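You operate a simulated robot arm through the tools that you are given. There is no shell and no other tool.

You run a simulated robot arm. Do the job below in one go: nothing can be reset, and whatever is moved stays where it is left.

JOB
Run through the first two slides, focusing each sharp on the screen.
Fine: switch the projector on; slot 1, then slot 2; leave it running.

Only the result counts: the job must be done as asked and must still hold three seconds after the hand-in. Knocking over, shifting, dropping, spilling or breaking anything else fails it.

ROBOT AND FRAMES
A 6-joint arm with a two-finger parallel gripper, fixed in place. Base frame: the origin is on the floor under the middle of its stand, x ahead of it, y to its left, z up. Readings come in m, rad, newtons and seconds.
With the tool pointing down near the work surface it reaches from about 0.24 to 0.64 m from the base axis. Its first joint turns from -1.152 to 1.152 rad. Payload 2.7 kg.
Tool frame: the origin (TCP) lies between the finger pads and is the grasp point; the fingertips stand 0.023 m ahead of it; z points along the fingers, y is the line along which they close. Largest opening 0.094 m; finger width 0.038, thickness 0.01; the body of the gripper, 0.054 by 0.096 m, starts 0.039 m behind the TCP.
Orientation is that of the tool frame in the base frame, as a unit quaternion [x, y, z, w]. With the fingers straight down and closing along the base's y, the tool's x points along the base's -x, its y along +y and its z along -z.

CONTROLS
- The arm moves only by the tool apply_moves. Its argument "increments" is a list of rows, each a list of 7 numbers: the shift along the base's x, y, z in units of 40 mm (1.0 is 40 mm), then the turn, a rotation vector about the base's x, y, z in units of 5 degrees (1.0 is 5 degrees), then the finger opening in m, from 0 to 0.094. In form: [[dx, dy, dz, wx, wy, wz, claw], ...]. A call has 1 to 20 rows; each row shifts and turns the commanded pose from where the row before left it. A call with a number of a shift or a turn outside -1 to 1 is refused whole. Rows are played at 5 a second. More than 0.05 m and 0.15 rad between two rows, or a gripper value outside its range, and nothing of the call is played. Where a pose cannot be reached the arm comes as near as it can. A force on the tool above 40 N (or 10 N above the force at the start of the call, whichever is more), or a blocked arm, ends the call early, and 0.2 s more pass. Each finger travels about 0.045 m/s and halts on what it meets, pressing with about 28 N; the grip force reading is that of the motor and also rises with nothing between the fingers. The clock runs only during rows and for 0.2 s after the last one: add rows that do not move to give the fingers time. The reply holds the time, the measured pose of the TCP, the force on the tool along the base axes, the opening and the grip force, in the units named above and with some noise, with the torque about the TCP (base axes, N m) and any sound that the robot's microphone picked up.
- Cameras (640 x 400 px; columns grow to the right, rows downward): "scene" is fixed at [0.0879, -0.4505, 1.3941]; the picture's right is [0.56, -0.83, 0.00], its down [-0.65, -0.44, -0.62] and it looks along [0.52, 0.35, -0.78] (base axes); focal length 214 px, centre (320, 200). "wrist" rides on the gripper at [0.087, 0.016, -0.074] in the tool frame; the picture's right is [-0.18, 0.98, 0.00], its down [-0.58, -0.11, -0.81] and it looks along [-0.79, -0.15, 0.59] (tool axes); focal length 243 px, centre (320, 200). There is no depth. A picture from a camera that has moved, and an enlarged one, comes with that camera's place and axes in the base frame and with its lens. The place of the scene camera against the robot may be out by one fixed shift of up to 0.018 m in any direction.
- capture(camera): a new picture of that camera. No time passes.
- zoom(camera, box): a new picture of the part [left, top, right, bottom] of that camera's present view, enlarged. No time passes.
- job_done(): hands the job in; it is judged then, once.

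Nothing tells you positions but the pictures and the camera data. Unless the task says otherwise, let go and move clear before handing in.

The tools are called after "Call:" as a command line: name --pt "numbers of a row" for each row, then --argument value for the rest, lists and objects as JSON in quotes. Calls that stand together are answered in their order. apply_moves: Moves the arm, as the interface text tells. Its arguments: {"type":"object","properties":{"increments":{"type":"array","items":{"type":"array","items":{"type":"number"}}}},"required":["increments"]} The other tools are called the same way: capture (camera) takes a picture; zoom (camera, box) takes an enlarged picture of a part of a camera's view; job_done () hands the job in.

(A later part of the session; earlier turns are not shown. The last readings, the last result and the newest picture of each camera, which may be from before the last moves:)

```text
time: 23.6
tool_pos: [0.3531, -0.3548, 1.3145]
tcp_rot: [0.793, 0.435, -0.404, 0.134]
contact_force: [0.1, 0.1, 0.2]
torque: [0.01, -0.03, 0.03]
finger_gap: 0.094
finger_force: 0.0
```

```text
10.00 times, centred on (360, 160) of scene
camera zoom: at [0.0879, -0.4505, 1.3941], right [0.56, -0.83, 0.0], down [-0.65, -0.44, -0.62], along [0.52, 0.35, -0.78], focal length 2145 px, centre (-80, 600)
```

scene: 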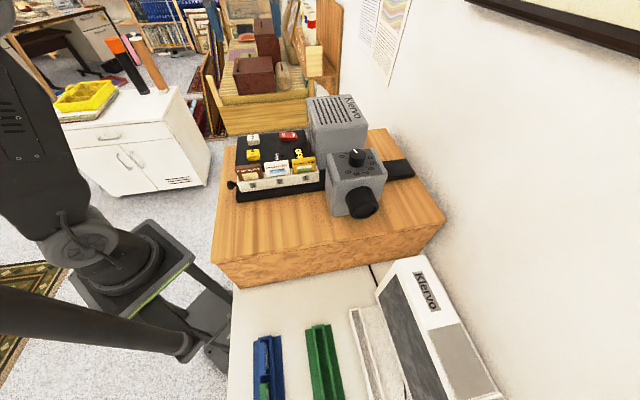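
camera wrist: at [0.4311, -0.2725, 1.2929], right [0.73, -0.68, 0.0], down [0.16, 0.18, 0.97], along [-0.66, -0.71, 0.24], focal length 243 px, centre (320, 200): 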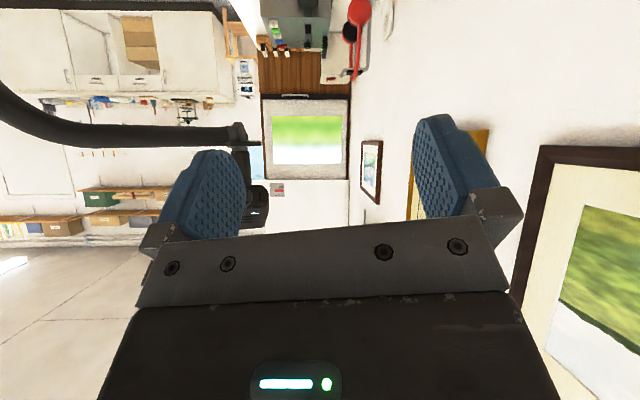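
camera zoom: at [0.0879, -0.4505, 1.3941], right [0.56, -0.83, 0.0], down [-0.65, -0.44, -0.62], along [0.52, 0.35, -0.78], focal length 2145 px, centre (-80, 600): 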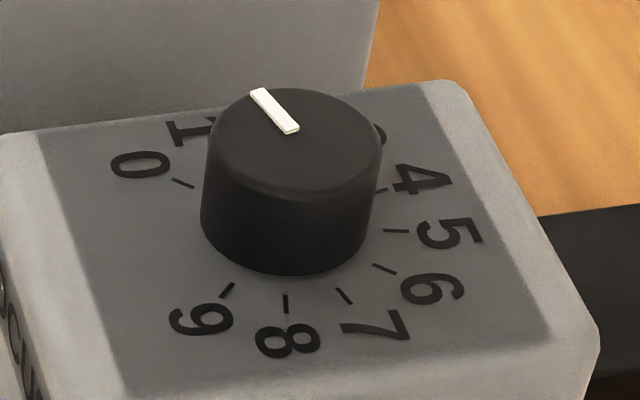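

The picture is heavily blurred at the current dial setting of about 2 to 2.5. Next I'll bring the gripper upright above the focus knob at about (0.40, -0.327) and look straight at the dial.

Call:
apply_moves --pt "0.121 0.07 0 0.733 -0.681 0 0.094" --pt "0.121 0.07 0 0.733 -0.681 0 0.094" --pt "0.121 0.07 0 0.733 -0.681 0 0.094" --pt "0.121 0.07 0 0.733 -0.681 0 0.094" --pt "0.121 0.07 0 0.733 -0.681 0 0.094" --pt "0.121 0.07 -0.3 0.733 -0.681 0 0.094" --pt "0.121 0.07 -0.5 0.733 -0.681 0 0.094" --pt "0.121 0.07 -0.5 0.733 -0.681 0 0.094" --pt "0.121 0.07 -0.6 0.733 -0.681 0 0.094" --pt "0.121 0.07 -0.7 0.733 -0.681 0 0.094" --pt "0 0 0 0 0 0 0.094"

Call:
capture --camera "wrist"

Call:
zoom --camera "wrist" --box '[230, 10, 400, 140]'

Call:
capture --camera "scene"

```text
time: 26.0
tool_pos: [0.3841, -0.3198, 1.1938]
tcp_rot: [0.877, 0.481, 0.0, 0.001]
contact_force: [-0.4, -0.2, -0.1]
torque: [-0.01, 0.02, 0.0]
finger_gap: 0.0939
finger_force: 0.1
out of reach, approached as far as the arm can: row 2, 3, 4, 5
```

```text
taken
camera wrist: at [0.4449, -0.2556, 1.2674], right [0.73, -0.68, 0.0], down [-0.4, -0.43, 0.81], along [-0.55, -0.59, -0.59], focal length 243 px, centre (320, 200)
```

wrist: 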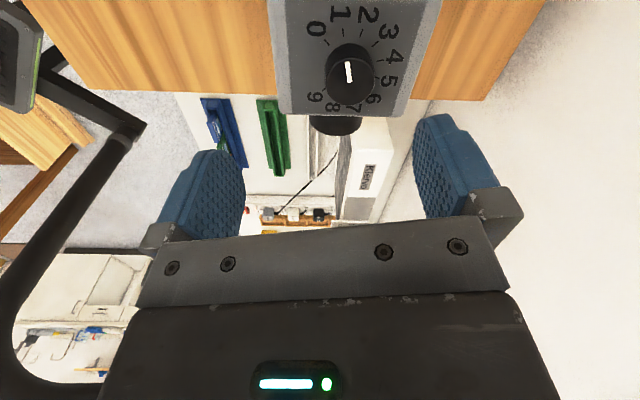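

```text
3.08 times, centred on (315, 75) of wrist
camera zoom: at [0.4449, -0.2556, 1.2674], right [0.73, -0.68, 0.0], down [-0.4, -0.43, 0.81], along [-0.55, -0.59, -0.59], focal length 746 px, centre (335, 585)
```

zoom: 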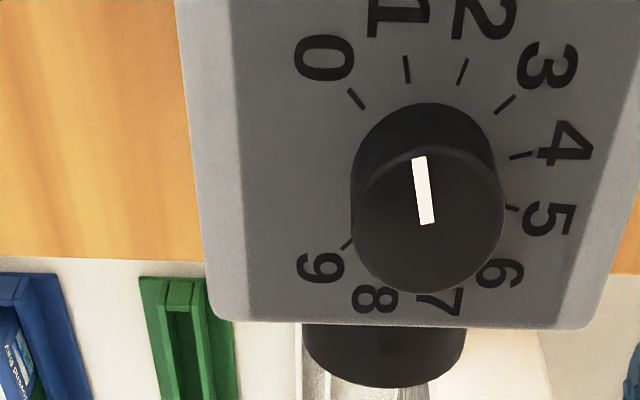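

```text
taken
```

scene: 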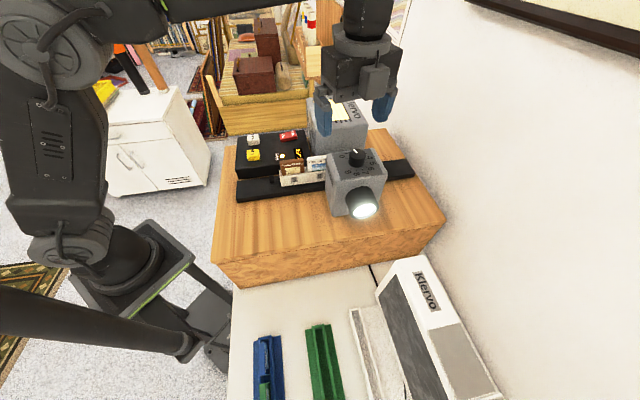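

From this view the dial marks sit on a 30° ring around (0.400, -0.334) and the pointer is at about 1.0. I'll centre over the knob and turn the empty gripper back by 90°, so I have room for a clockwise turn towards higher numbers.

Call:
apply_moves --pt "0.2 -0.18 0 0 0 1 0.094" --pt "0.21 -0.175 0 0 0 1 0.094" --pt "0 0 0 0 0 1 0.094" --pt "0 0 0 0 0 1 0.094" --pt "0 0 0 0 0 1 0.094" --pt "0 0 0 0 0 1 0.094" --pt "0 0 0 0 0 1 0.094" --pt "0 0 0 0 0 1 0.094" --pt "0 0 0 0 0 1 0.094" --pt "0 0 0 0 0 1 0.094" --pt "0 0 0 0 0 1 0.094" --pt "0 0 0 0 0 1 0.094" --pt "0 0 0 0 0 1 0.094" --pt "0 0 0 0 0 1 0.094" --pt "0 0 0 0 0 1 0.094" --pt "0 0 0 0 0 1 0.094" --pt "0 0 0 0 0 1 0.094" --pt "0 0 0 0 0 1 0.094" --pt "0 0 0 0 0 0 0.094"

Call:
capture --camera "wrist"

Call:
capture --camera "scene"

```text
time: 30.0
tool_pos: [0.4028, -0.3337, 1.1929]
tcp_rot: [0.278, 0.96, 0.0, 0.001]
contact_force: [0.4, 0.3, 0.3]
torque: [0.02, -0.03, 0.03]
finger_gap: 0.0941
finger_force: 0.0
```

```text
taken
camera wrist: at [0.338, -0.2743, 1.2665], right [0.68, 0.73, 0.0], down [0.43, -0.4, 0.81], along [0.59, -0.55, -0.59], focal length 243 px, centre (320, 200)
```

wrist: 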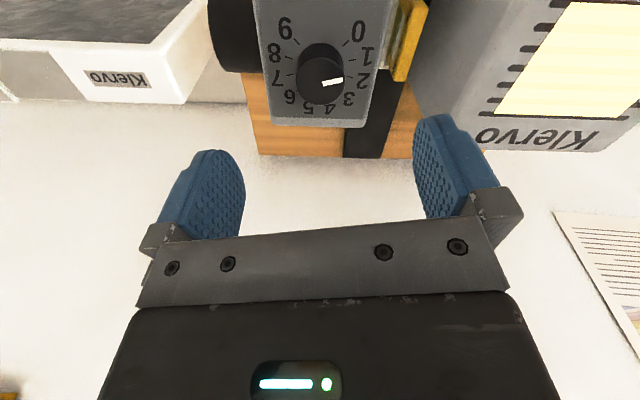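

```text
taken
```

scene: 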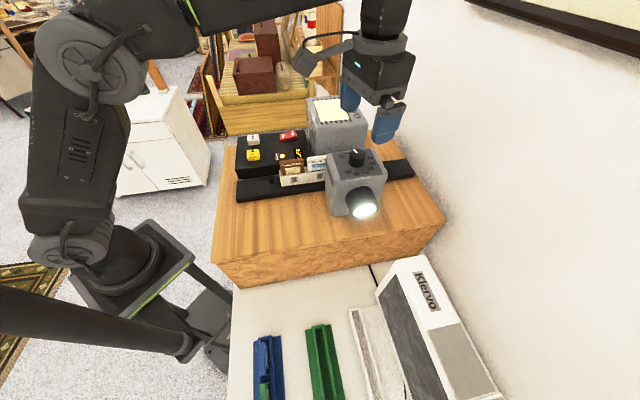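

The knob sits dead centre between the fingers, pointer at 1. I'll narrow the opening to 6 cm and lower until the fingertips straddle the knob just above the dial face.

Call:
apply_moves --pt "-0.04 0 0 0 0 0 0.06" --pt "0 0 -0.4 0 0 0 0.06" --pt "0 0 -0.5 0 0 0 0.06" --pt "0 0 -0.5 0 0 0 0.06" --pt "0 0 -0.3 0 0 0 0.06" --pt "0 0 -0.2 0 0 0 0.06" --pt "0 0 -0.1 0 0 0 0.06" --pt "0 0 0 0 0 0 0.06"

Call:
capture --camera "wrist"

Call:
zoom --camera "scene" --box '[310, 100, 430, 200]'

```text
time: 31.8
tool_pos: [0.4011, -0.3347, 1.1138]
tcp_rot: [0.279, 0.96, 0.0, 0.001]
contact_force: [-0.3, -0.2, 0.1]
torque: [0.01, -0.01, -0.01]
finger_gap: 0.0599
finger_force: 0.1
```

```text
taken
camera wrist: at [0.3362, -0.2745, 1.1871], right [0.68, 0.73, 0.0], down [0.43, -0.4, 0.81], along [0.59, -0.55, -0.59], focal length 243 px, centre (320, 200)
```

wrist: 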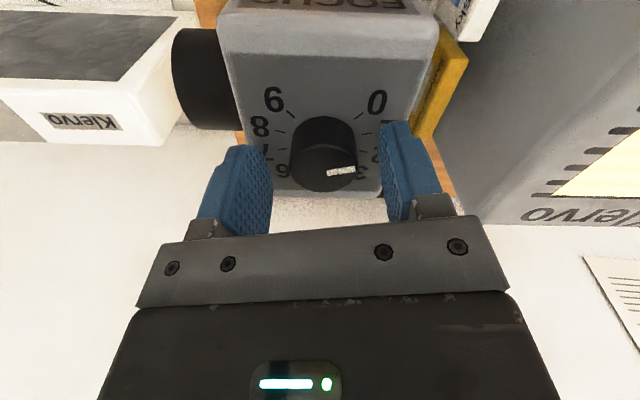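

```text
4.00 times, centred on (370, 150) of scene
camera zoom: at [0.0879, -0.4505, 1.3941], right [0.56, -0.83, 0.0], down [-0.65, -0.44, -0.62], along [0.52, 0.35, -0.78], focal length 858 px, centre (120, 400)
```

zoom: 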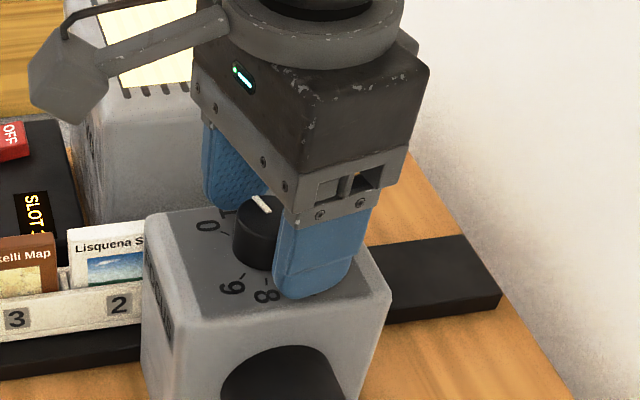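

The fingers straddle the knob without touching anything. I'll close on it now.

Call:
apply_moves --pt "0.02 0.04 0 0 0 0 0.06" --pt "0 0 0 0 0 0 0.02" --pt "0 0 0 0 0 0 0.02" --pt "0 0 0 0 0 0 0.02" --pt "0 0 0 0 0 0 0.02"

Call:
zoom --camera "wrist" --box '[230, 70, 420, 210]'

```text
time: 33.0
tool_pos: [0.402, -0.3332, 1.114]
tcp_rot: [0.279, 0.96, -0.001, 0.001]
contact_force: [1.5, 0.8, 0.0]
torque: [0.4, -0.27, -0.01]
finger_gap: 0.0338
finger_force: 45.3
```

```text
2.86 times, centred on (325, 140) of wrist
camera zoom: at [0.3371, -0.273, 1.1873], right [0.68, 0.73, 0.0], down [0.43, -0.4, 0.81], along [0.59, -0.55, -0.59], focal length 693 px, centre (306, 371)
```

zoom: 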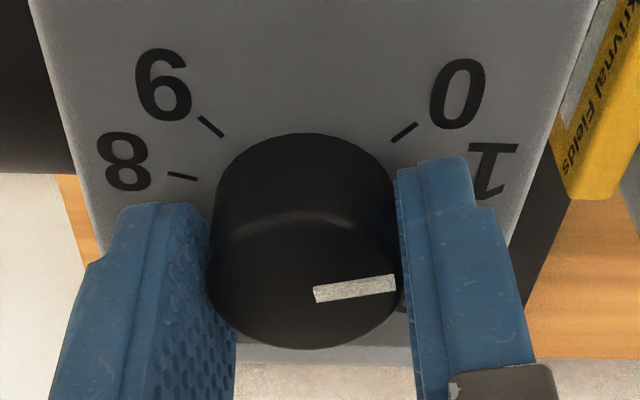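

The knob is gripped firmly. I'll turn it clockwise by 90°, from 1 to about 4.

Call:
apply_moves --pt "0 0 0 0 0 -1 0.02" --pt "0 0 0 0 0 -1 0.02" --pt "0 0 0 0 0 -1 0.02" --pt "0 0 0 0 0 -1 0.02" --pt "0 0 0 0 0 -1 0.02" --pt "0 0 0 0 0 -1 0.02" --pt "0 0 0 0 0 -1 0.02" --pt "0 0 0 0 0 -1 0.02" --pt "0 0 0 0 0 -1 0.02" --pt "0 0 0 0 0 -1 0.02" --pt "0 0 0 0 0 -1 0.02" --pt "0 0 0 0 0 -1 0.02" --pt "0 0 0 0 0 -1 0.02" --pt "0 0 0 0 0 -1 0.02" --pt "0 0 0 0 0 -1 0.02" --pt "0 0 0 0 0 -1 0.02" --pt "0 0 0 0 0 -1 0.02" --pt "0 0 0 0 0 -1 0.02" --pt "0 0 0 0 0 0 0.02"

Call:
capture --camera "wrist"

Call:
zoom --camera "wrist" --box '[230, 70, 420, 210]'

```text
time: 37.0
tool_pos: [0.3986, -0.3322, 1.113]
tcp_rot: [0.877, 0.48, -0.001, 0.0]
contact_force: [-23.3, -3.0, 4.0]
torque: [0.04, 0.02, 0.02]
finger_gap: 0.0337
finger_force: 45.0
```

```text
taken
camera wrist: at [0.4609, -0.269, 1.1873], right [0.73, -0.68, 0.0], down [-0.4, -0.43, 0.81], along [-0.55, -0.59, -0.59], focal length 243 px, centre (320, 200)
```

wrist: 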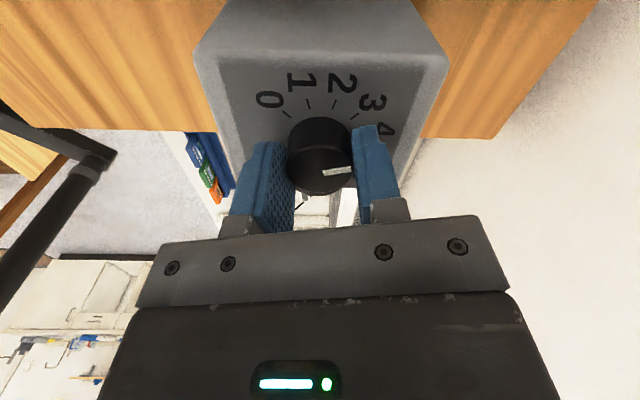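

```text
2.86 times, centred on (325, 140) of wrist
camera zoom: at [0.4609, -0.269, 1.1873], right [0.73, -0.68, 0.0], down [-0.4, -0.43, 0.81], along [-0.55, -0.59, -0.59], focal length 693 px, centre (306, 371)
```

zoom: 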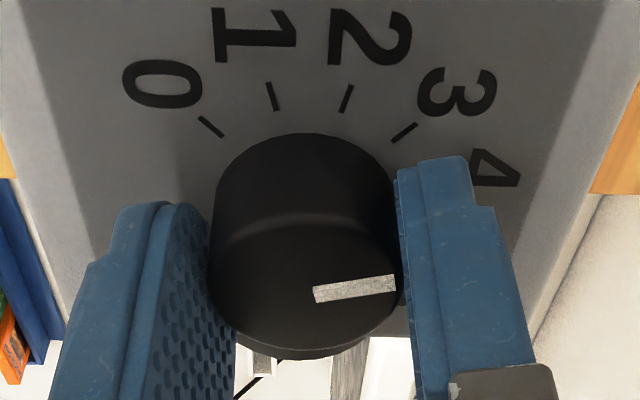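

The knob turned cleanly with the gripper, and the pointer is at about 4. I'll let go, rise straight up, and return to the viewing pose to check the picture.

Call:
apply_moves --pt "0 0 0 0 0 0 0.06" --pt "0 0 0 0 0 0 0.06" --pt "0 0 0.6 0 0 0 0.07" --pt "0 0 1 0 0 0 0.094" --pt "-0.4 -0.2 1 0 0 0 0.094" --pt "-0.4 -0.2 0 -0.733 0.681 0 0.094" --pt "-0.4 -0.15 0 -0.733 0.681 0 0.094" --pt "0 0 0.3 -0.733 0.681 0 0.094" --pt "0 0 0.3 -0.733 0.681 0 0.094" --pt "0 0 0.3 -0.733 0.681 0 0.094" --pt "0 0 0.3 -0.733 0.681 0 0.094" --pt "0 0 0.3 -0.733 0.681 0 0.094" --pt "0 0 0.3 -0.733 0.681 0 0.094" --pt "0 0 0.3 -0.733 0.681 0 0.094" --pt "0 0 0.3 -0.733 0.681 0 0.094" --pt "0 0 0 0 0 0 0.094"

Call:
capture --camera "wrist"

Call:
zoom --camera "wrist" --box '[268, 110, 332, 166]'

Call:
zoom --camera "scene" --box '[335, 140, 385, 180]'

```text
time: 40.4
tool_pos: [0.352, -0.3546, 1.3129]
tcp_rot: [0.793, 0.435, -0.404, 0.134]
contact_force: [-0.7, -0.2, -0.2]
torque: [-0.01, -0.01, -0.02]
finger_gap: 0.0943
finger_force: 0.0
```

```text
taken
camera wrist: at [0.4308, -0.272, 1.2929], right [0.73, -0.68, 0.0], down [0.16, 0.18, 0.97], along [-0.66, -0.71, 0.24], focal length 243 px, centre (320, 200)
```

wrist: 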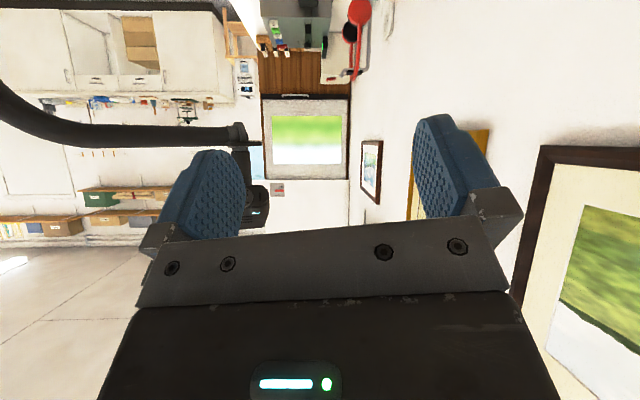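

```text
7.14 times, centred on (300, 138) of wrist
camera zoom: at [0.4308, -0.272, 1.2929], right [0.73, -0.68, 0.0], down [0.16, 0.18, 0.97], along [-0.66, -0.71, 0.24], focal length 1733 px, centre (463, 643)
```

zoom: 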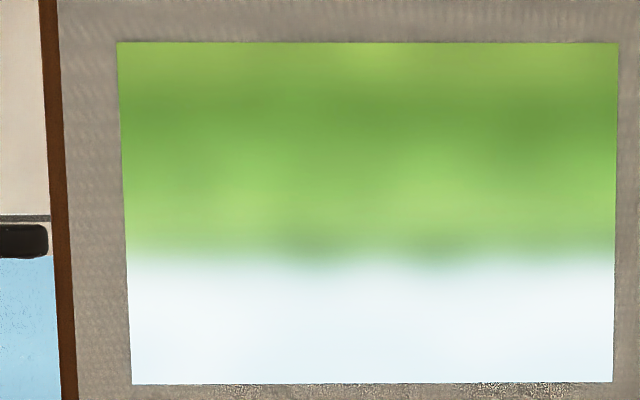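

```text
10.00 times, centred on (360, 160) of scene
camera zoom: at [0.0879, -0.4504, 1.3941], right [0.56, -0.83, 0.0], down [-0.65, -0.44, -0.62], along [0.52, 0.35, -0.78], focal length 2145 px, centre (-80, 600)
```

zoom: 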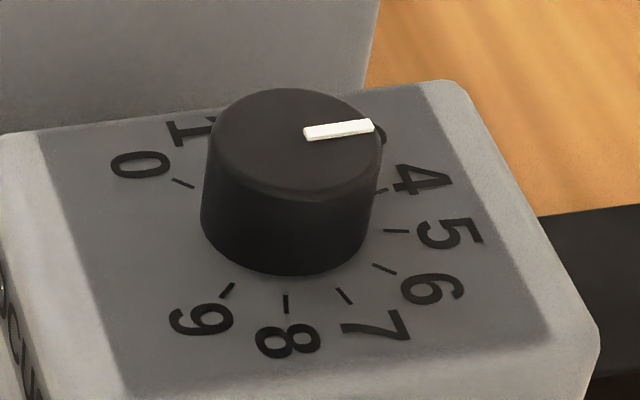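

The picture at 4 looks just as blurred as at 1, so the sharp point isn't near either. I'll go back over the knob, regrip, and try a higher setting.

Call:
apply_moves --pt "0 0 -0.3 0.733 -0.681 0 0.094" --pt "0 0 -0.3 0.733 -0.681 0 0.094" --pt "0 0 -0.3 0.733 -0.681 0 0.094" --pt "0 0 -0.3 0.733 -0.681 0 0.094" --pt "0 0 -0.3 0.733 -0.681 0 0.094" --pt "0 0 -0.3 0.733 -0.681 0 0.094" --pt "0 0 -0.3 0.733 -0.681 0 0.094" --pt "0 0 -0.3 0.733 -0.681 0 0.094" --pt "0.4 0.15 0 0.733 -0.681 0 0.094" --pt "0.4 0.15 0 0.733 -0.681 0 0.094" --pt "0.4 0.26 -0.6 0 0 1 0.08" --pt "0 0 0 0 0 1 0.08" --pt "0 0 0 0 0 1 0.08" --pt "0 0 0 0 0 1 0.08" --pt "0 0 0 0 0 1 0.08" --pt "0 0 0 0 0 1 0.08" --pt "0 0 0 0 0 1 0.08" --pt "0 0 0 0 0 1 0.08" --pt "0 0 0 0 0 1 0.08"

Call:
apply_moves --pt "0 0 0 0 0 1 0.06" --pt "0 0 0 0 0 1 0.06" --pt "0 0 0 0 0 1 0.06" --pt "0 0 0 0 0 1 0.06" --pt "0 0 0 0 0 1 0.06" --pt "0 0 0 0 0 1 0.06" --pt "0 0 0 0 0 1 0.06" --pt "0 0 0 0 0 1 0.06" --pt "0 0 0 0 0 1 0.06" --pt "0 0 0 0 0 0 0.06"

Call:
capture --camera "wrist"

```text
time: 44.4
tool_pos: [0.4023, -0.3319, 1.1927]
tcp_rot: [0.624, 0.781, 0.0, 0.001]
contact_force: [0.2, -0.7, 0.2]
torque: [-0.01, 0.0, 0.03]
finger_gap: 0.08
finger_force: 0.1
```

```text
time: 46.6
tool_pos: [0.4024, -0.3313, 1.1936]
tcp_rot: [0.279, 0.96, -0.001, 0.001]
contact_force: [0.0, -0.4, 0.1]
torque: [0.01, 0.03, 0.01]
finger_gap: 0.06
finger_force: 0.0
```

```text
taken
camera wrist: at [0.3372, -0.2725, 1.2668], right [0.68, 0.73, 0.0], down [0.43, -0.4, 0.81], along [0.59, -0.55, -0.59], focal length 243 px, centre (320, 200)
```

wrist: 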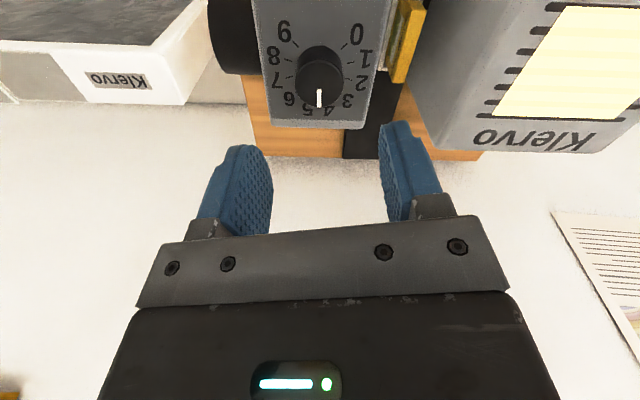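

Centred over the knob again, with the pointer showing 4. I'll lower and grip.

Call:
apply_moves --pt "-0.06 -0.02 -0.4 0 0 0 0.06" --pt "0 0 -0.5 0 0 0 0.06" --pt "0 0 -0.5 0 0 0 0.06" --pt "0 0 -0.4 0 0 0 0.06" --pt "0 0 -0.2 0 0 0 0.06" --pt "0 0 0 0 0 0 0.06" --pt "0 0 0 0 0 0 0.02" --pt "0 0 0 0 0 0 0.02" --pt "0 0 0 0 0 0 0.02" --pt "0 0 0 0 0 0 0.02"

Call:
capture --camera "wrist"

```text
time: 48.8
tool_pos: [0.4007, -0.3316, 1.1131]
tcp_rot: [0.279, 0.96, 0.0, 0.002]
contact_force: [4.4, 10.6, -1.9]
torque: [-0.03, -0.36, 0.04]
finger_gap: 0.0333
finger_force: 44.7
```

```text
taken
camera wrist: at [0.336, -0.2724, 1.1865], right [0.68, 0.73, 0.0], down [0.43, -0.4, 0.81], along [0.59, -0.55, -0.59], focal length 243 px, centre (320, 200)
```

wrist: 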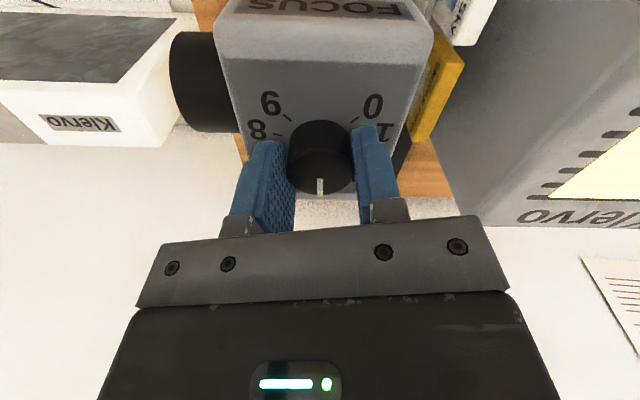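

Gripped. Turning clockwise another 90°, to about 7.

Call:
apply_moves --pt "0 0 0 0 0 -1 0.02" --pt "0 0 0 0 0 -1 0.02" --pt "0 0 0 0 0 -1 0.02" --pt "0 0 0 0 0 -1 0.02" --pt "0 0 0 0 0 -1 0.02" --pt "0 0 0 0 0 -1 0.02" --pt "0 0 0 0 0 -1 0.02" --pt "0 0 0 0 0 -1 0.02" --pt "0 0 0 0 0 -1 0.02" --pt "0 0 0 0 0 -1 0.02" --pt "0 0 0 0 0 -1 0.02" --pt "0 0 0 0 0 -1 0.02" --pt "0 0 0 0 0 -1 0.02" --pt "0 0 0 0 0 -1 0.02" --pt "0 0 0 0 0 -1 0.02" --pt "0 0 0 0 0 -1 0.02" --pt "0 0 0 0 0 -1 0.02" --pt "0 0 0 0 0 -1 0.02" --pt "0 0 0 0 0 0 0.02"

Call:
capture --camera "wrist"

```text
time: 52.8
tool_pos: [0.4014, -0.3318, 1.1137]
tcp_rot: [0.877, 0.481, 0.0, 0.0]
contact_force: [28.3, 5.7, -9.5]
torque: [0.31, 0.36, 0.02]
finger_gap: 0.0334
finger_force: 45.3
```

```text
taken
camera wrist: at [0.4611, -0.268, 1.1867], right [0.73, -0.68, 0.0], down [-0.4, -0.43, 0.81], along [-0.55, -0.59, -0.59], focal length 243 px, centre (320, 200)
```

wrist: 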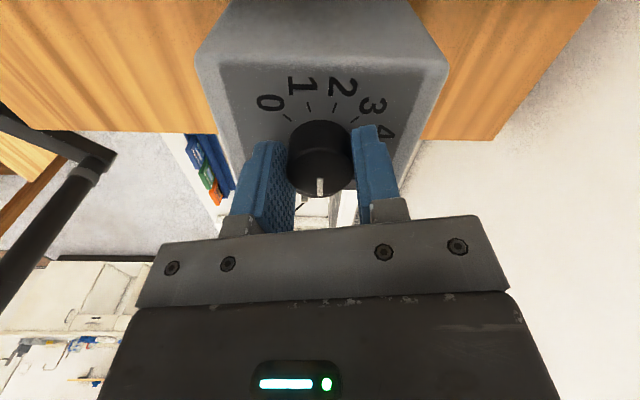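

The pointer is now at about 7 and nothing else has moved. I'll release and check the screen again.

Call:
apply_moves --pt "0 0 0 0 0 0 0.06" --pt "0 0 0 0 0 0 0.06" --pt "0 0 0.6 0 0 0 0.07" --pt "0 0 1 0 0 0 0.094" --pt "-0.4 -0.2 1 0 0 0 0.094" --pt "-0.4 -0.2 0 -0.733 0.681 0 0.094" --pt "-0.4 -0.15 0 -0.733 0.681 0 0.094" --pt "0 0 0.3 -0.733 0.681 0 0.094" --pt "0 0 0.3 -0.733 0.681 0 0.094" --pt "0 0 0.3 -0.733 0.681 0 0.094" --pt "0 0 0.3 -0.733 0.681 0 0.094" --pt "0 0 0.3 -0.733 0.681 0 0.094" --pt "0 0 0.3 -0.733 0.681 0 0.094" --pt "0 0 0.3 -0.733 0.681 0 0.094" --pt "0 0 0.3 -0.733 0.681 0 0.094" --pt "0 0 0 0 0 0 0.094"

Call:
zoom --camera "wrist" --box '[268, 110, 332, 166]'

Call:
zoom --camera "scene" --box '[335, 140, 385, 180]'

```text
time: 56.2
tool_pos: [0.3519, -0.3539, 1.3125]
tcp_rot: [0.793, 0.436, -0.404, 0.134]
contact_force: [-0.3, -0.3, 0.2]
torque: [-0.01, -0.01, 0.01]
finger_gap: 0.0939
finger_force: 0.1
```

```text
7.14 times, centred on (300, 138) of wrist
camera zoom: at [0.4289, -0.2726, 1.2916], right [0.73, -0.68, 0.0], down [0.16, 0.18, 0.97], along [-0.66, -0.71, 0.24], focal length 1733 px, centre (463, 643)
```

zoom: 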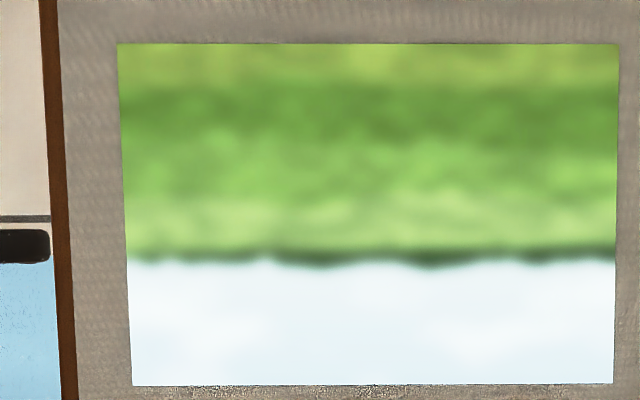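

```text
10.00 times, centred on (360, 160) of scene
camera zoom: at [0.0879, -0.4504, 1.3941], right [0.56, -0.83, 0.0], down [-0.65, -0.44, -0.62], along [0.52, 0.35, -0.78], focal length 2145 px, centre (-80, 600)
```

zoom: 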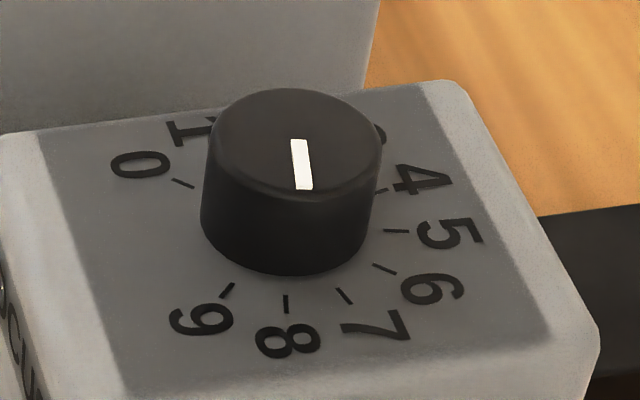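

The picture is clearly sharper at 7, though still soft, so the best point is near by on one side. I'll grip the knob again and try 8.

Call:
apply_moves --pt "0 0 -0.3 0.733 -0.681 0 0.094" --pt "0 0 -0.3 0.733 -0.681 0 0.094" --pt "0 0 -0.3 0.733 -0.681 0 0.094" --pt "0 0 -0.3 0.733 -0.681 0 0.094" --pt "0 0 -0.3 0.733 -0.681 0 0.094" --pt "0 0 -0.3 0.733 -0.681 0 0.094" --pt "0 0 -0.3 0.733 -0.681 0 0.094" --pt "0 0 -0.3 0.733 -0.681 0 0.094" --pt "0.4 0.15 0 0.733 -0.681 0 0.094" --pt "0.4 0.15 0 0.733 -0.681 0 0.08" --pt "0.4 0.24 -0.6 0 0 0 0.06" --pt "0 0 -0.4 0 0 0 0.06" --pt "0 0 0 0 0 0 0.06"

Call:
capture --camera "wrist"

Call:
zoom --camera "wrist" --box '[230, 30, 420, 170]'

```text
time: 59.0
tool_pos: [0.3998, -0.3342, 1.1775]
tcp_rot: [0.877, 0.481, -0.001, 0.0]
contact_force: [0.1, -0.4, 0.0]
torque: [-0.02, -0.04, 0.0]
finger_gap: 0.0602
finger_force: 0.0
```

```text
taken
camera wrist: at [0.4598, -0.2697, 1.2508], right [0.73, -0.68, 0.0], down [-0.4, -0.43, 0.81], along [-0.55, -0.59, -0.59], focal length 243 px, centre (320, 200)
```

wrist: 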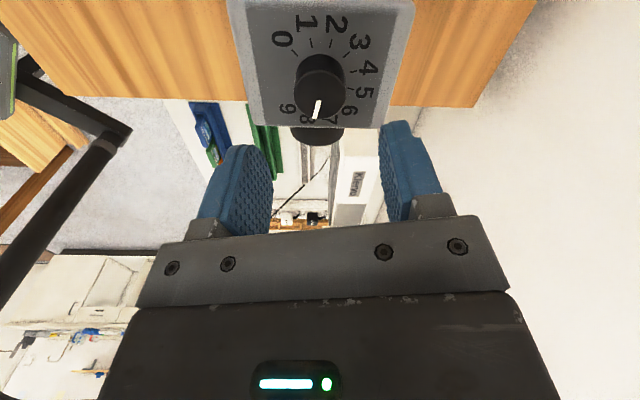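

```text
2.86 times, centred on (325, 100) of wrist
camera zoom: at [0.4598, -0.2697, 1.2508], right [0.73, -0.68, 0.0], down [-0.4, -0.43, 0.81], along [-0.55, -0.59, -0.59], focal length 693 px, centre (306, 486)
```

zoom: 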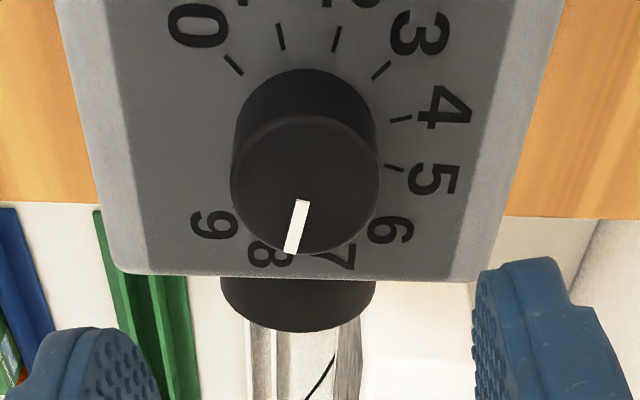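

The pointer now reads about 7.8; it creeps a little on release when there is sideways load. I'll centre better, grip, and turn back counter-clockwise by 30° to test about 6.8.

Call:
apply_moves --pt "0.02 0.04 -0.4 0 0 0 0.055" --pt "0 0 -0.5 0 0 0 0.055" --pt "0 0 -0.4 0 0 0 0.05" --pt "0 0 -0.3 0 0 0 0.05" --pt "0 0 0 0 0 0 0.05" --pt "0 0 0 0 0 0 0.03" --pt "0 0 0 0 0 0 0.03" --pt "0 0 0 0 0 0 0.03"

Call:
zoom --camera "wrist" --box '[230, 70, 420, 210]'

```text
time: 60.8
tool_pos: [0.4004, -0.3312, 1.1133]
tcp_rot: [0.876, 0.482, 0.0, 0.001]
contact_force: [7.5, -4.2, -3.1]
torque: [-0.05, -0.02, -0.02]
finger_gap: 0.0337
finger_force: 45.2
```

```text
2.86 times, centred on (325, 140) of wrist
camera zoom: at [0.4611, -0.2681, 1.1872], right [0.73, -0.68, 0.0], down [-0.4, -0.43, 0.81], along [-0.55, -0.59, -0.59], focal length 693 px, centre (306, 371)
```

zoom: 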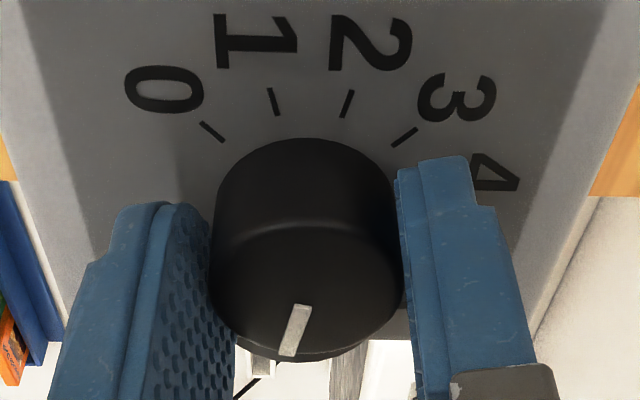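

Gripped with little sideways load; the pointer reads about 7.8. Turning counter-clockwise by 30°.

Call:
apply_moves --pt "0 0 0 0 0 1 0.03" --pt "0 0 0 0 0 1 0.03" --pt "0 0 0 0 0 1 0.03" --pt "0 0 0 0 0 1 0.03" --pt "0 0 0 0 0 1 0.03" --pt "0 0 0 0 0 1 0.03" --pt "0 0 0 0 0 0 0.03"

Call:
capture --camera "wrist"

```text
time: 62.4
tool_pos: [0.401, -0.3325, 1.113]
tcp_rot: [0.722, 0.692, -0.002, 0.001]
contact_force: [13.9, -6.8, 0.9]
torque: [0.64, 0.16, 0.02]
finger_gap: 0.0335
finger_force: 45.2
```

```text
taken
camera wrist: at [0.4207, -0.2466, 1.1873], right [0.97, -0.22, 0.0], down [-0.13, -0.57, 0.81], along [-0.18, -0.79, -0.59], focal length 243 px, centre (320, 200)
```

wrist: 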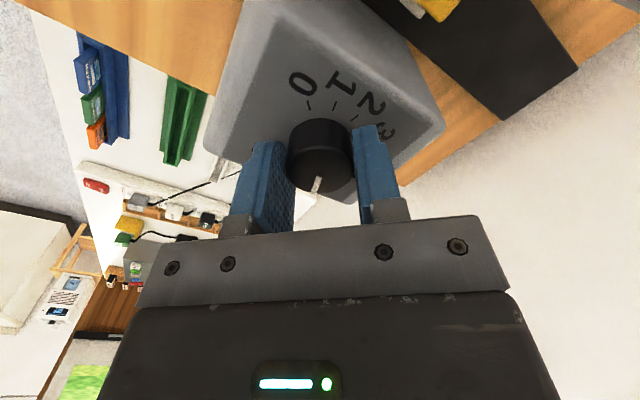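

The lower edge of the screen is just visible at the bottom left of this view. I'll enlarge that and check the scene view of the dial.

Call:
zoom --camera "wrist" --box '[50, 350, 130, 400]'

Call:
zoom --camera "scene" --box '[310, 100, 430, 200]'

```text
8.00 times, centred on (90, 375) of wrist
camera zoom: at [0.4207, -0.2466, 1.1873], right [0.97, -0.22, 0.0], down [-0.13, -0.57, 0.81], along [-0.18, -0.79, -0.59], focal length 1941 px, centre (2160, -1200)
```

zoom: 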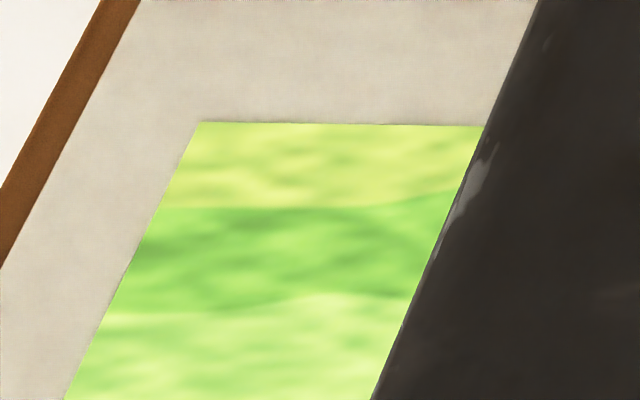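

```text
4.00 times, centred on (370, 150) of scene
camera zoom: at [0.0883, -0.4507, 1.394], right [0.56, -0.83, 0.0], down [-0.65, -0.44, -0.62], along [0.52, 0.35, -0.78], focal length 858 px, centre (120, 400)
```

zoom: 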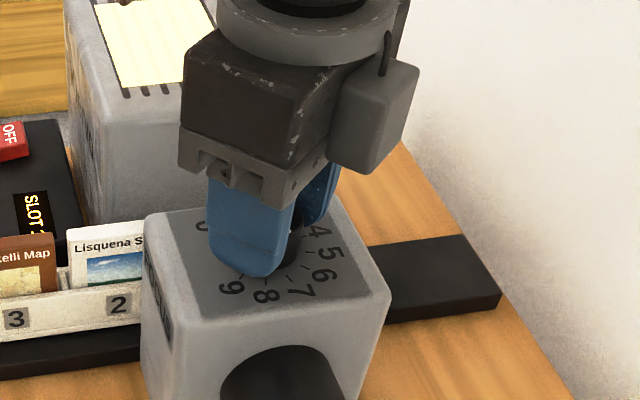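

A live view of the screen while holding the knob: the picture is sharper at about 6.8. I'll keep turning the same way in small steps and compare.

Call:
apply_moves --pt "0 0 0 0 0 0.75 0.03" --pt "0 0 0 0 0 0.75 0.03" --pt "0 0 0 0 0 0 0.03"

Call:
capture --camera "wrist"

Call:
zoom --camera "wrist" --box '[40, 350, 120, 400]'

```text
time: 63.2
tool_pos: [0.4013, -0.3323, 1.1141]
tcp_rot: [0.675, 0.737, 0.0, 0.001]
contact_force: [13.8, -8.0, -1.1]
torque: [-0.17, -0.35, 0.0]
finger_gap: 0.0334
finger_force: 45.4
```

```text
taken
camera wrist: at [0.4093, -0.2447, 1.1872], right [1.0, -0.1, 0.0], down [-0.06, -0.59, 0.81], along [-0.08, -0.8, -0.59], focal length 243 px, centre (320, 200)
```

wrist: 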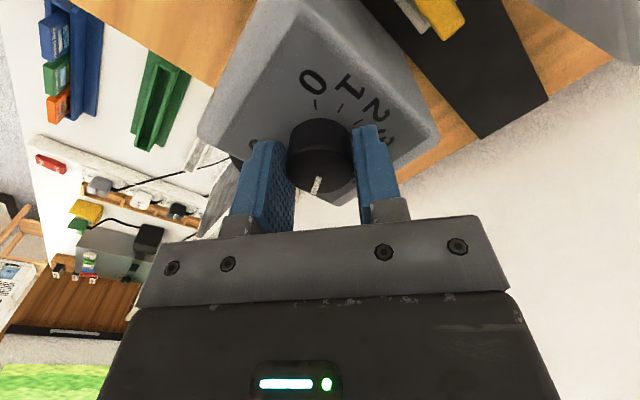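

```text
8.00 times, centred on (80, 375) of wrist
camera zoom: at [0.4093, -0.2447, 1.1872], right [1.0, -0.1, 0.0], down [-0.06, -0.59, 0.81], along [-0.08, -0.8, -0.59], focal length 1941 px, centre (2240, -1200)
```

zoom: 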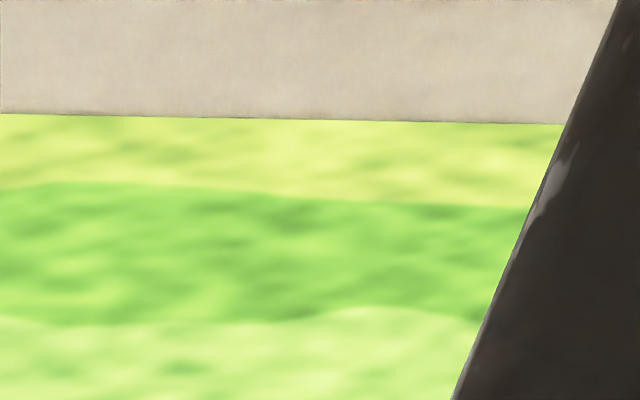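

Slightly sharper again. Another small step the same way.

Call:
apply_moves --pt "0 0 0 0 0 0.75 0.03" --pt "0 0 0 0 0 0.75 0.03" --pt "0 0 0 0 0 0 0.03"

Call:
capture --camera "wrist"

Call:
zoom --camera "wrist" --box '[40, 350, 120, 400]'

```text
time: 64.0
tool_pos: [0.4006, -0.3309, 1.1133]
tcp_rot: [0.626, 0.78, 0.0, 0.001]
contact_force: [8.4, -0.4, 1.2]
torque: [-0.85, -0.77, 0.02]
finger_gap: 0.0335
finger_force: 45.2
```

```text
taken
camera wrist: at [0.3977, -0.2444, 1.1873], right [1.0, 0.04, 0.0], down [0.02, -0.59, 0.81], along [0.03, -0.81, -0.59], focal length 243 px, centre (320, 200)
```

wrist: 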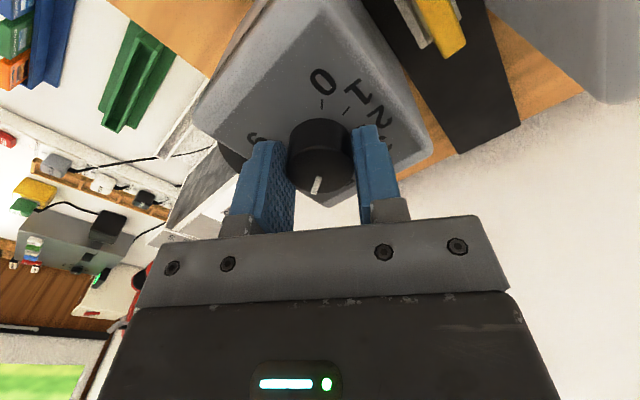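

```text
8.00 times, centred on (80, 375) of wrist
camera zoom: at [0.3977, -0.2444, 1.1873], right [1.0, 0.04, 0.0], down [0.02, -0.59, 0.81], along [0.03, -0.81, -0.59], focal length 1941 px, centre (2240, -1200)
```

zoom: 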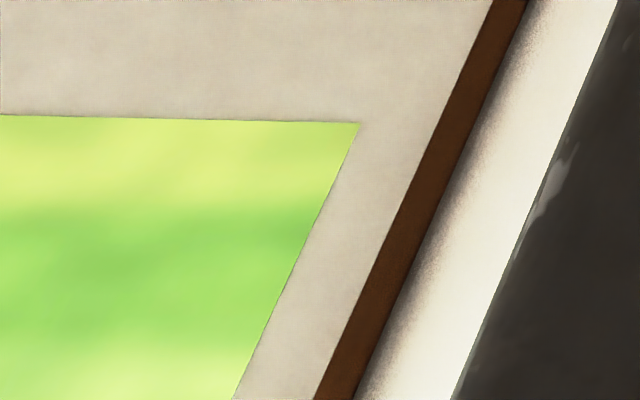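

It suddenly looks much softer, more than a 7.5° step should do. I'll hold still for a moment and look again to see whether the picture is drifting with time.

Call:
apply_moves --pt "0 0 0 0 0 0 0.03" --pt "0 0 0 0 0 0 0.03" --pt "0 0 0 0 0 0 0.03" --pt "0 0 0 0 0 0 0.03" --pt "0 0 0 0 0 0 0.03"

Call:
zoom --camera "wrist" --box '[10, 350, 90, 400]'

Call:
zoom --camera "wrist" --box '[230, 70, 420, 210]'

```text
time: 65.2
tool_pos: [0.3998, -0.3314, 1.1133]
tcp_rot: [0.626, 0.78, -0.001, 0.0]
contact_force: [9.5, 0.2, 6.6]
torque: [0.53, -0.3, 0.01]
finger_gap: 0.0338
finger_force: 45.0
```

```text
8.00 times, centred on (50, 375) of wrist
camera zoom: at [0.3978, -0.2444, 1.1873], right [1.0, 0.03, 0.0], down [0.02, -0.59, 0.81], along [0.03, -0.81, -0.59], focal length 1941 px, centre (2480, -1200)
```

zoom: 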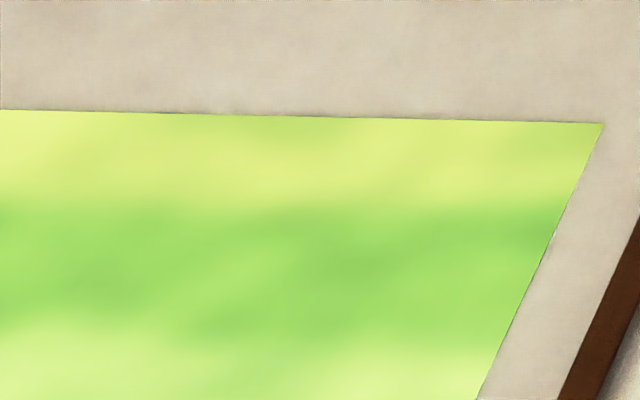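

```text
2.86 times, centred on (325, 140) of wrist
camera zoom: at [0.3978, -0.2444, 1.1873], right [1.0, 0.03, 0.0], down [0.02, -0.59, 0.81], along [0.03, -0.81, -0.59], focal length 693 px, centre (306, 371)
```

zoom: 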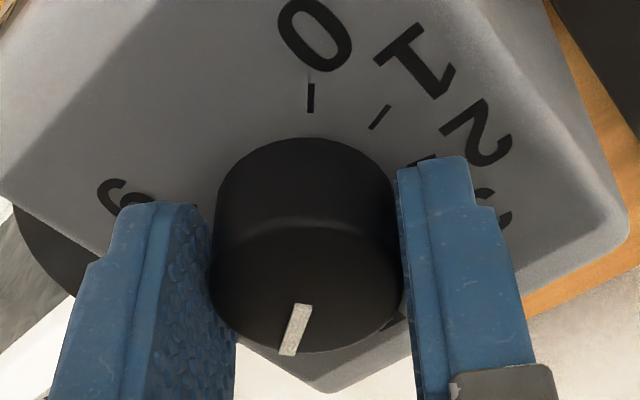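

The softness is steady, not drifting. I'll turn back clockwise by the same 7.5° and see whether the sharpness returns.

Call:
apply_moves --pt "0 0 0 0 0 -0.75 0.03" --pt "0 0 0 0 0 -0.75 0.03" --pt "0 0 0 0 0 0 0.03" --pt "0 0 0 0 0 0 0.03"

Call:
zoom --camera "wrist" --box '[40, 350, 120, 400]'

Call:
capture --camera "wrist"

```text
time: 66.2
tool_pos: [0.4008, -0.3318, 1.1138]
tcp_rot: [0.675, 0.737, -0.001, 0.002]
contact_force: [13.5, 2.9, 10.4]
torque: [0.4, 0.28, 0.03]
finger_gap: 0.0333
finger_force: 45.1
```

```text
8.00 times, centred on (80, 375) of wrist
camera zoom: at [0.4094, -0.2447, 1.1872], right [1.0, -0.1, 0.0], down [-0.06, -0.59, 0.81], along [-0.08, -0.8, -0.59], focal length 1941 px, centre (2240, -1200)
```

zoom: 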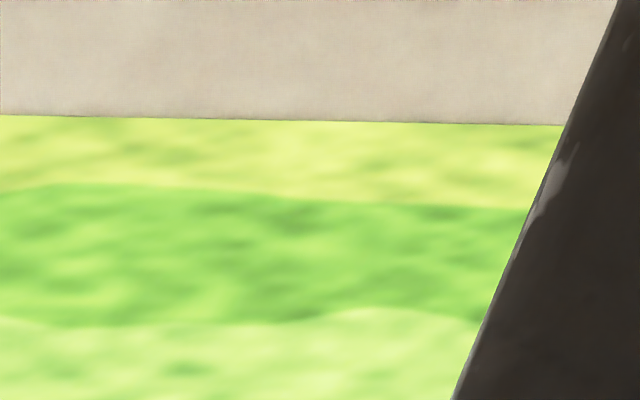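

```text
taken
camera wrist: at [0.4094, -0.2447, 1.1872], right [1.0, -0.1, 0.0], down [-0.06, -0.59, 0.81], along [-0.08, -0.8, -0.59], focal length 243 px, centre (320, 200)
```

wrist: 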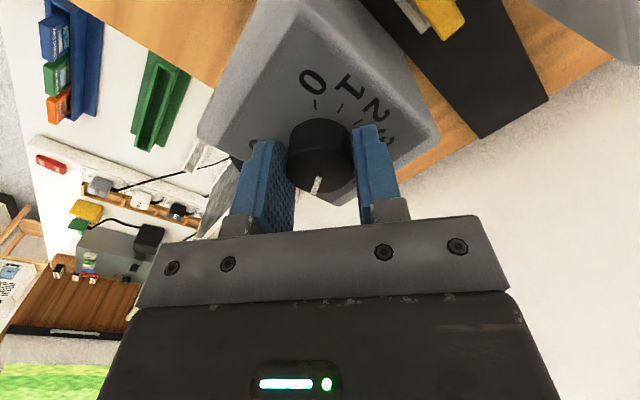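

Repeatable: about 6.5 is fairly sharp, 6.3 is not, so the best point must lie a little higher, likely near 7. I'll step clockwise and compare.

Call:
apply_moves --pt "0 0 0 0 0 -0.75 0.03" --pt "0 0 0 0 0 -0.75 0.03" --pt "0 0 0 0 0 0 0.03"

Call:
zoom --camera "wrist" --box '[50, 350, 130, 400]'

Call:
apply_moves --pt "0 0 0 0 0 -0.75 0.03" --pt "0 0 0 0 0 0 0.03"

Call:
zoom --camera "wrist" --box '[50, 350, 130, 400]'

Call:
apply_moves --pt "0 0 0 0 0 -0.75 0.03" --pt "0 0 0 0 0 0 0.03"

Call:
zoom --camera "wrist" --box '[60, 350, 140, 400]'

Call:
capture --camera "wrist"

```text
time: 67.0
tool_pos: [0.4005, -0.3324, 1.1132]
tcp_rot: [0.723, 0.691, -0.001, 0.002]
contact_force: [14.9, -0.1, 9.4]
torque: [0.16, 0.13, 0.03]
finger_gap: 0.0336
finger_force: 45.3
```

```text
8.00 times, centred on (90, 375) of wrist
camera zoom: at [0.4209, -0.2466, 1.1872], right [0.97, -0.23, 0.0], down [-0.13, -0.57, 0.81], along [-0.18, -0.79, -0.59], focal length 1941 px, centre (2160, -1200)
```

zoom: 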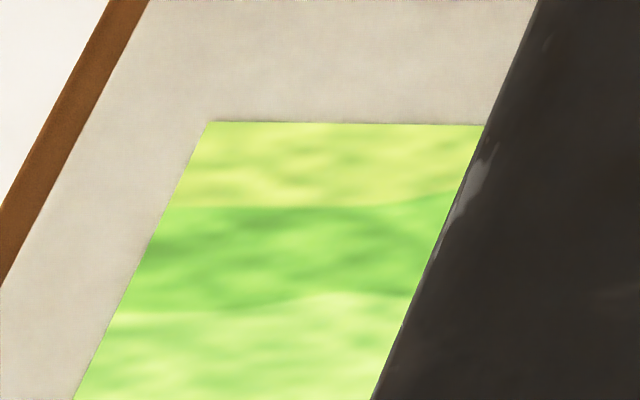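

```text
time: 67.6
tool_pos: [0.4013, -0.3316, 1.1148]
tcp_rot: [0.745, 0.668, -0.002, 0.002]
contact_force: [9.5, 4.1, 8.6]
torque: [-0.72, -0.71, 0.0]
finger_gap: 0.0336
finger_force: 44.7
```

```text
8.00 times, centred on (90, 375) of wrist
camera zoom: at [0.4264, -0.2481, 1.1873], right [0.96, -0.29, 0.0], down [-0.17, -0.56, 0.81], along [-0.23, -0.77, -0.59], focal length 1941 px, centre (2160, -1200)
```

zoom: 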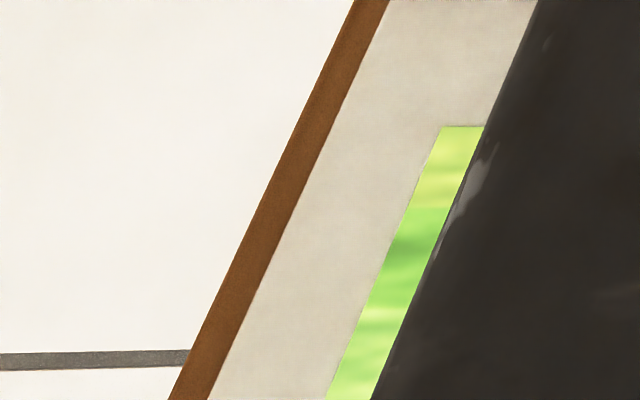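

```text
time: 68.2
tool_pos: [0.4007, -0.3319, 1.1136]
tcp_rot: [0.766, 0.643, -0.001, 0.001]
contact_force: [10.8, 4.7, 7.7]
torque: [-0.36, -0.72, -0.02]
finger_gap: 0.0335
finger_force: 45.0
```

```text
8.00 times, centred on (100, 375) of wrist
camera zoom: at [0.4319, -0.25, 1.1873], right [0.94, -0.35, 0.0], down [-0.21, -0.55, 0.81], along [-0.28, -0.76, -0.59], focal length 1941 px, centre (2080, -1200)
```

zoom: 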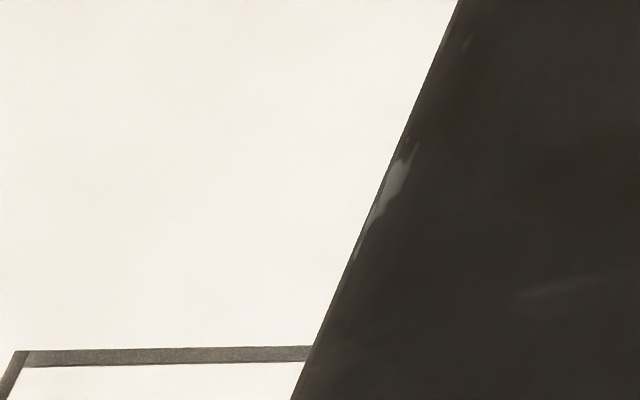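

```text
taken
camera wrist: at [0.4319, -0.25, 1.1873], right [0.94, -0.35, 0.0], down [-0.21, -0.55, 0.81], along [-0.28, -0.76, -0.59], focal length 243 px, centre (320, 200)
```

wrist: 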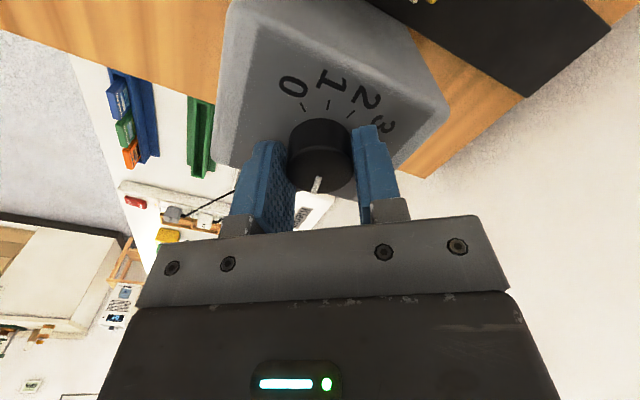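

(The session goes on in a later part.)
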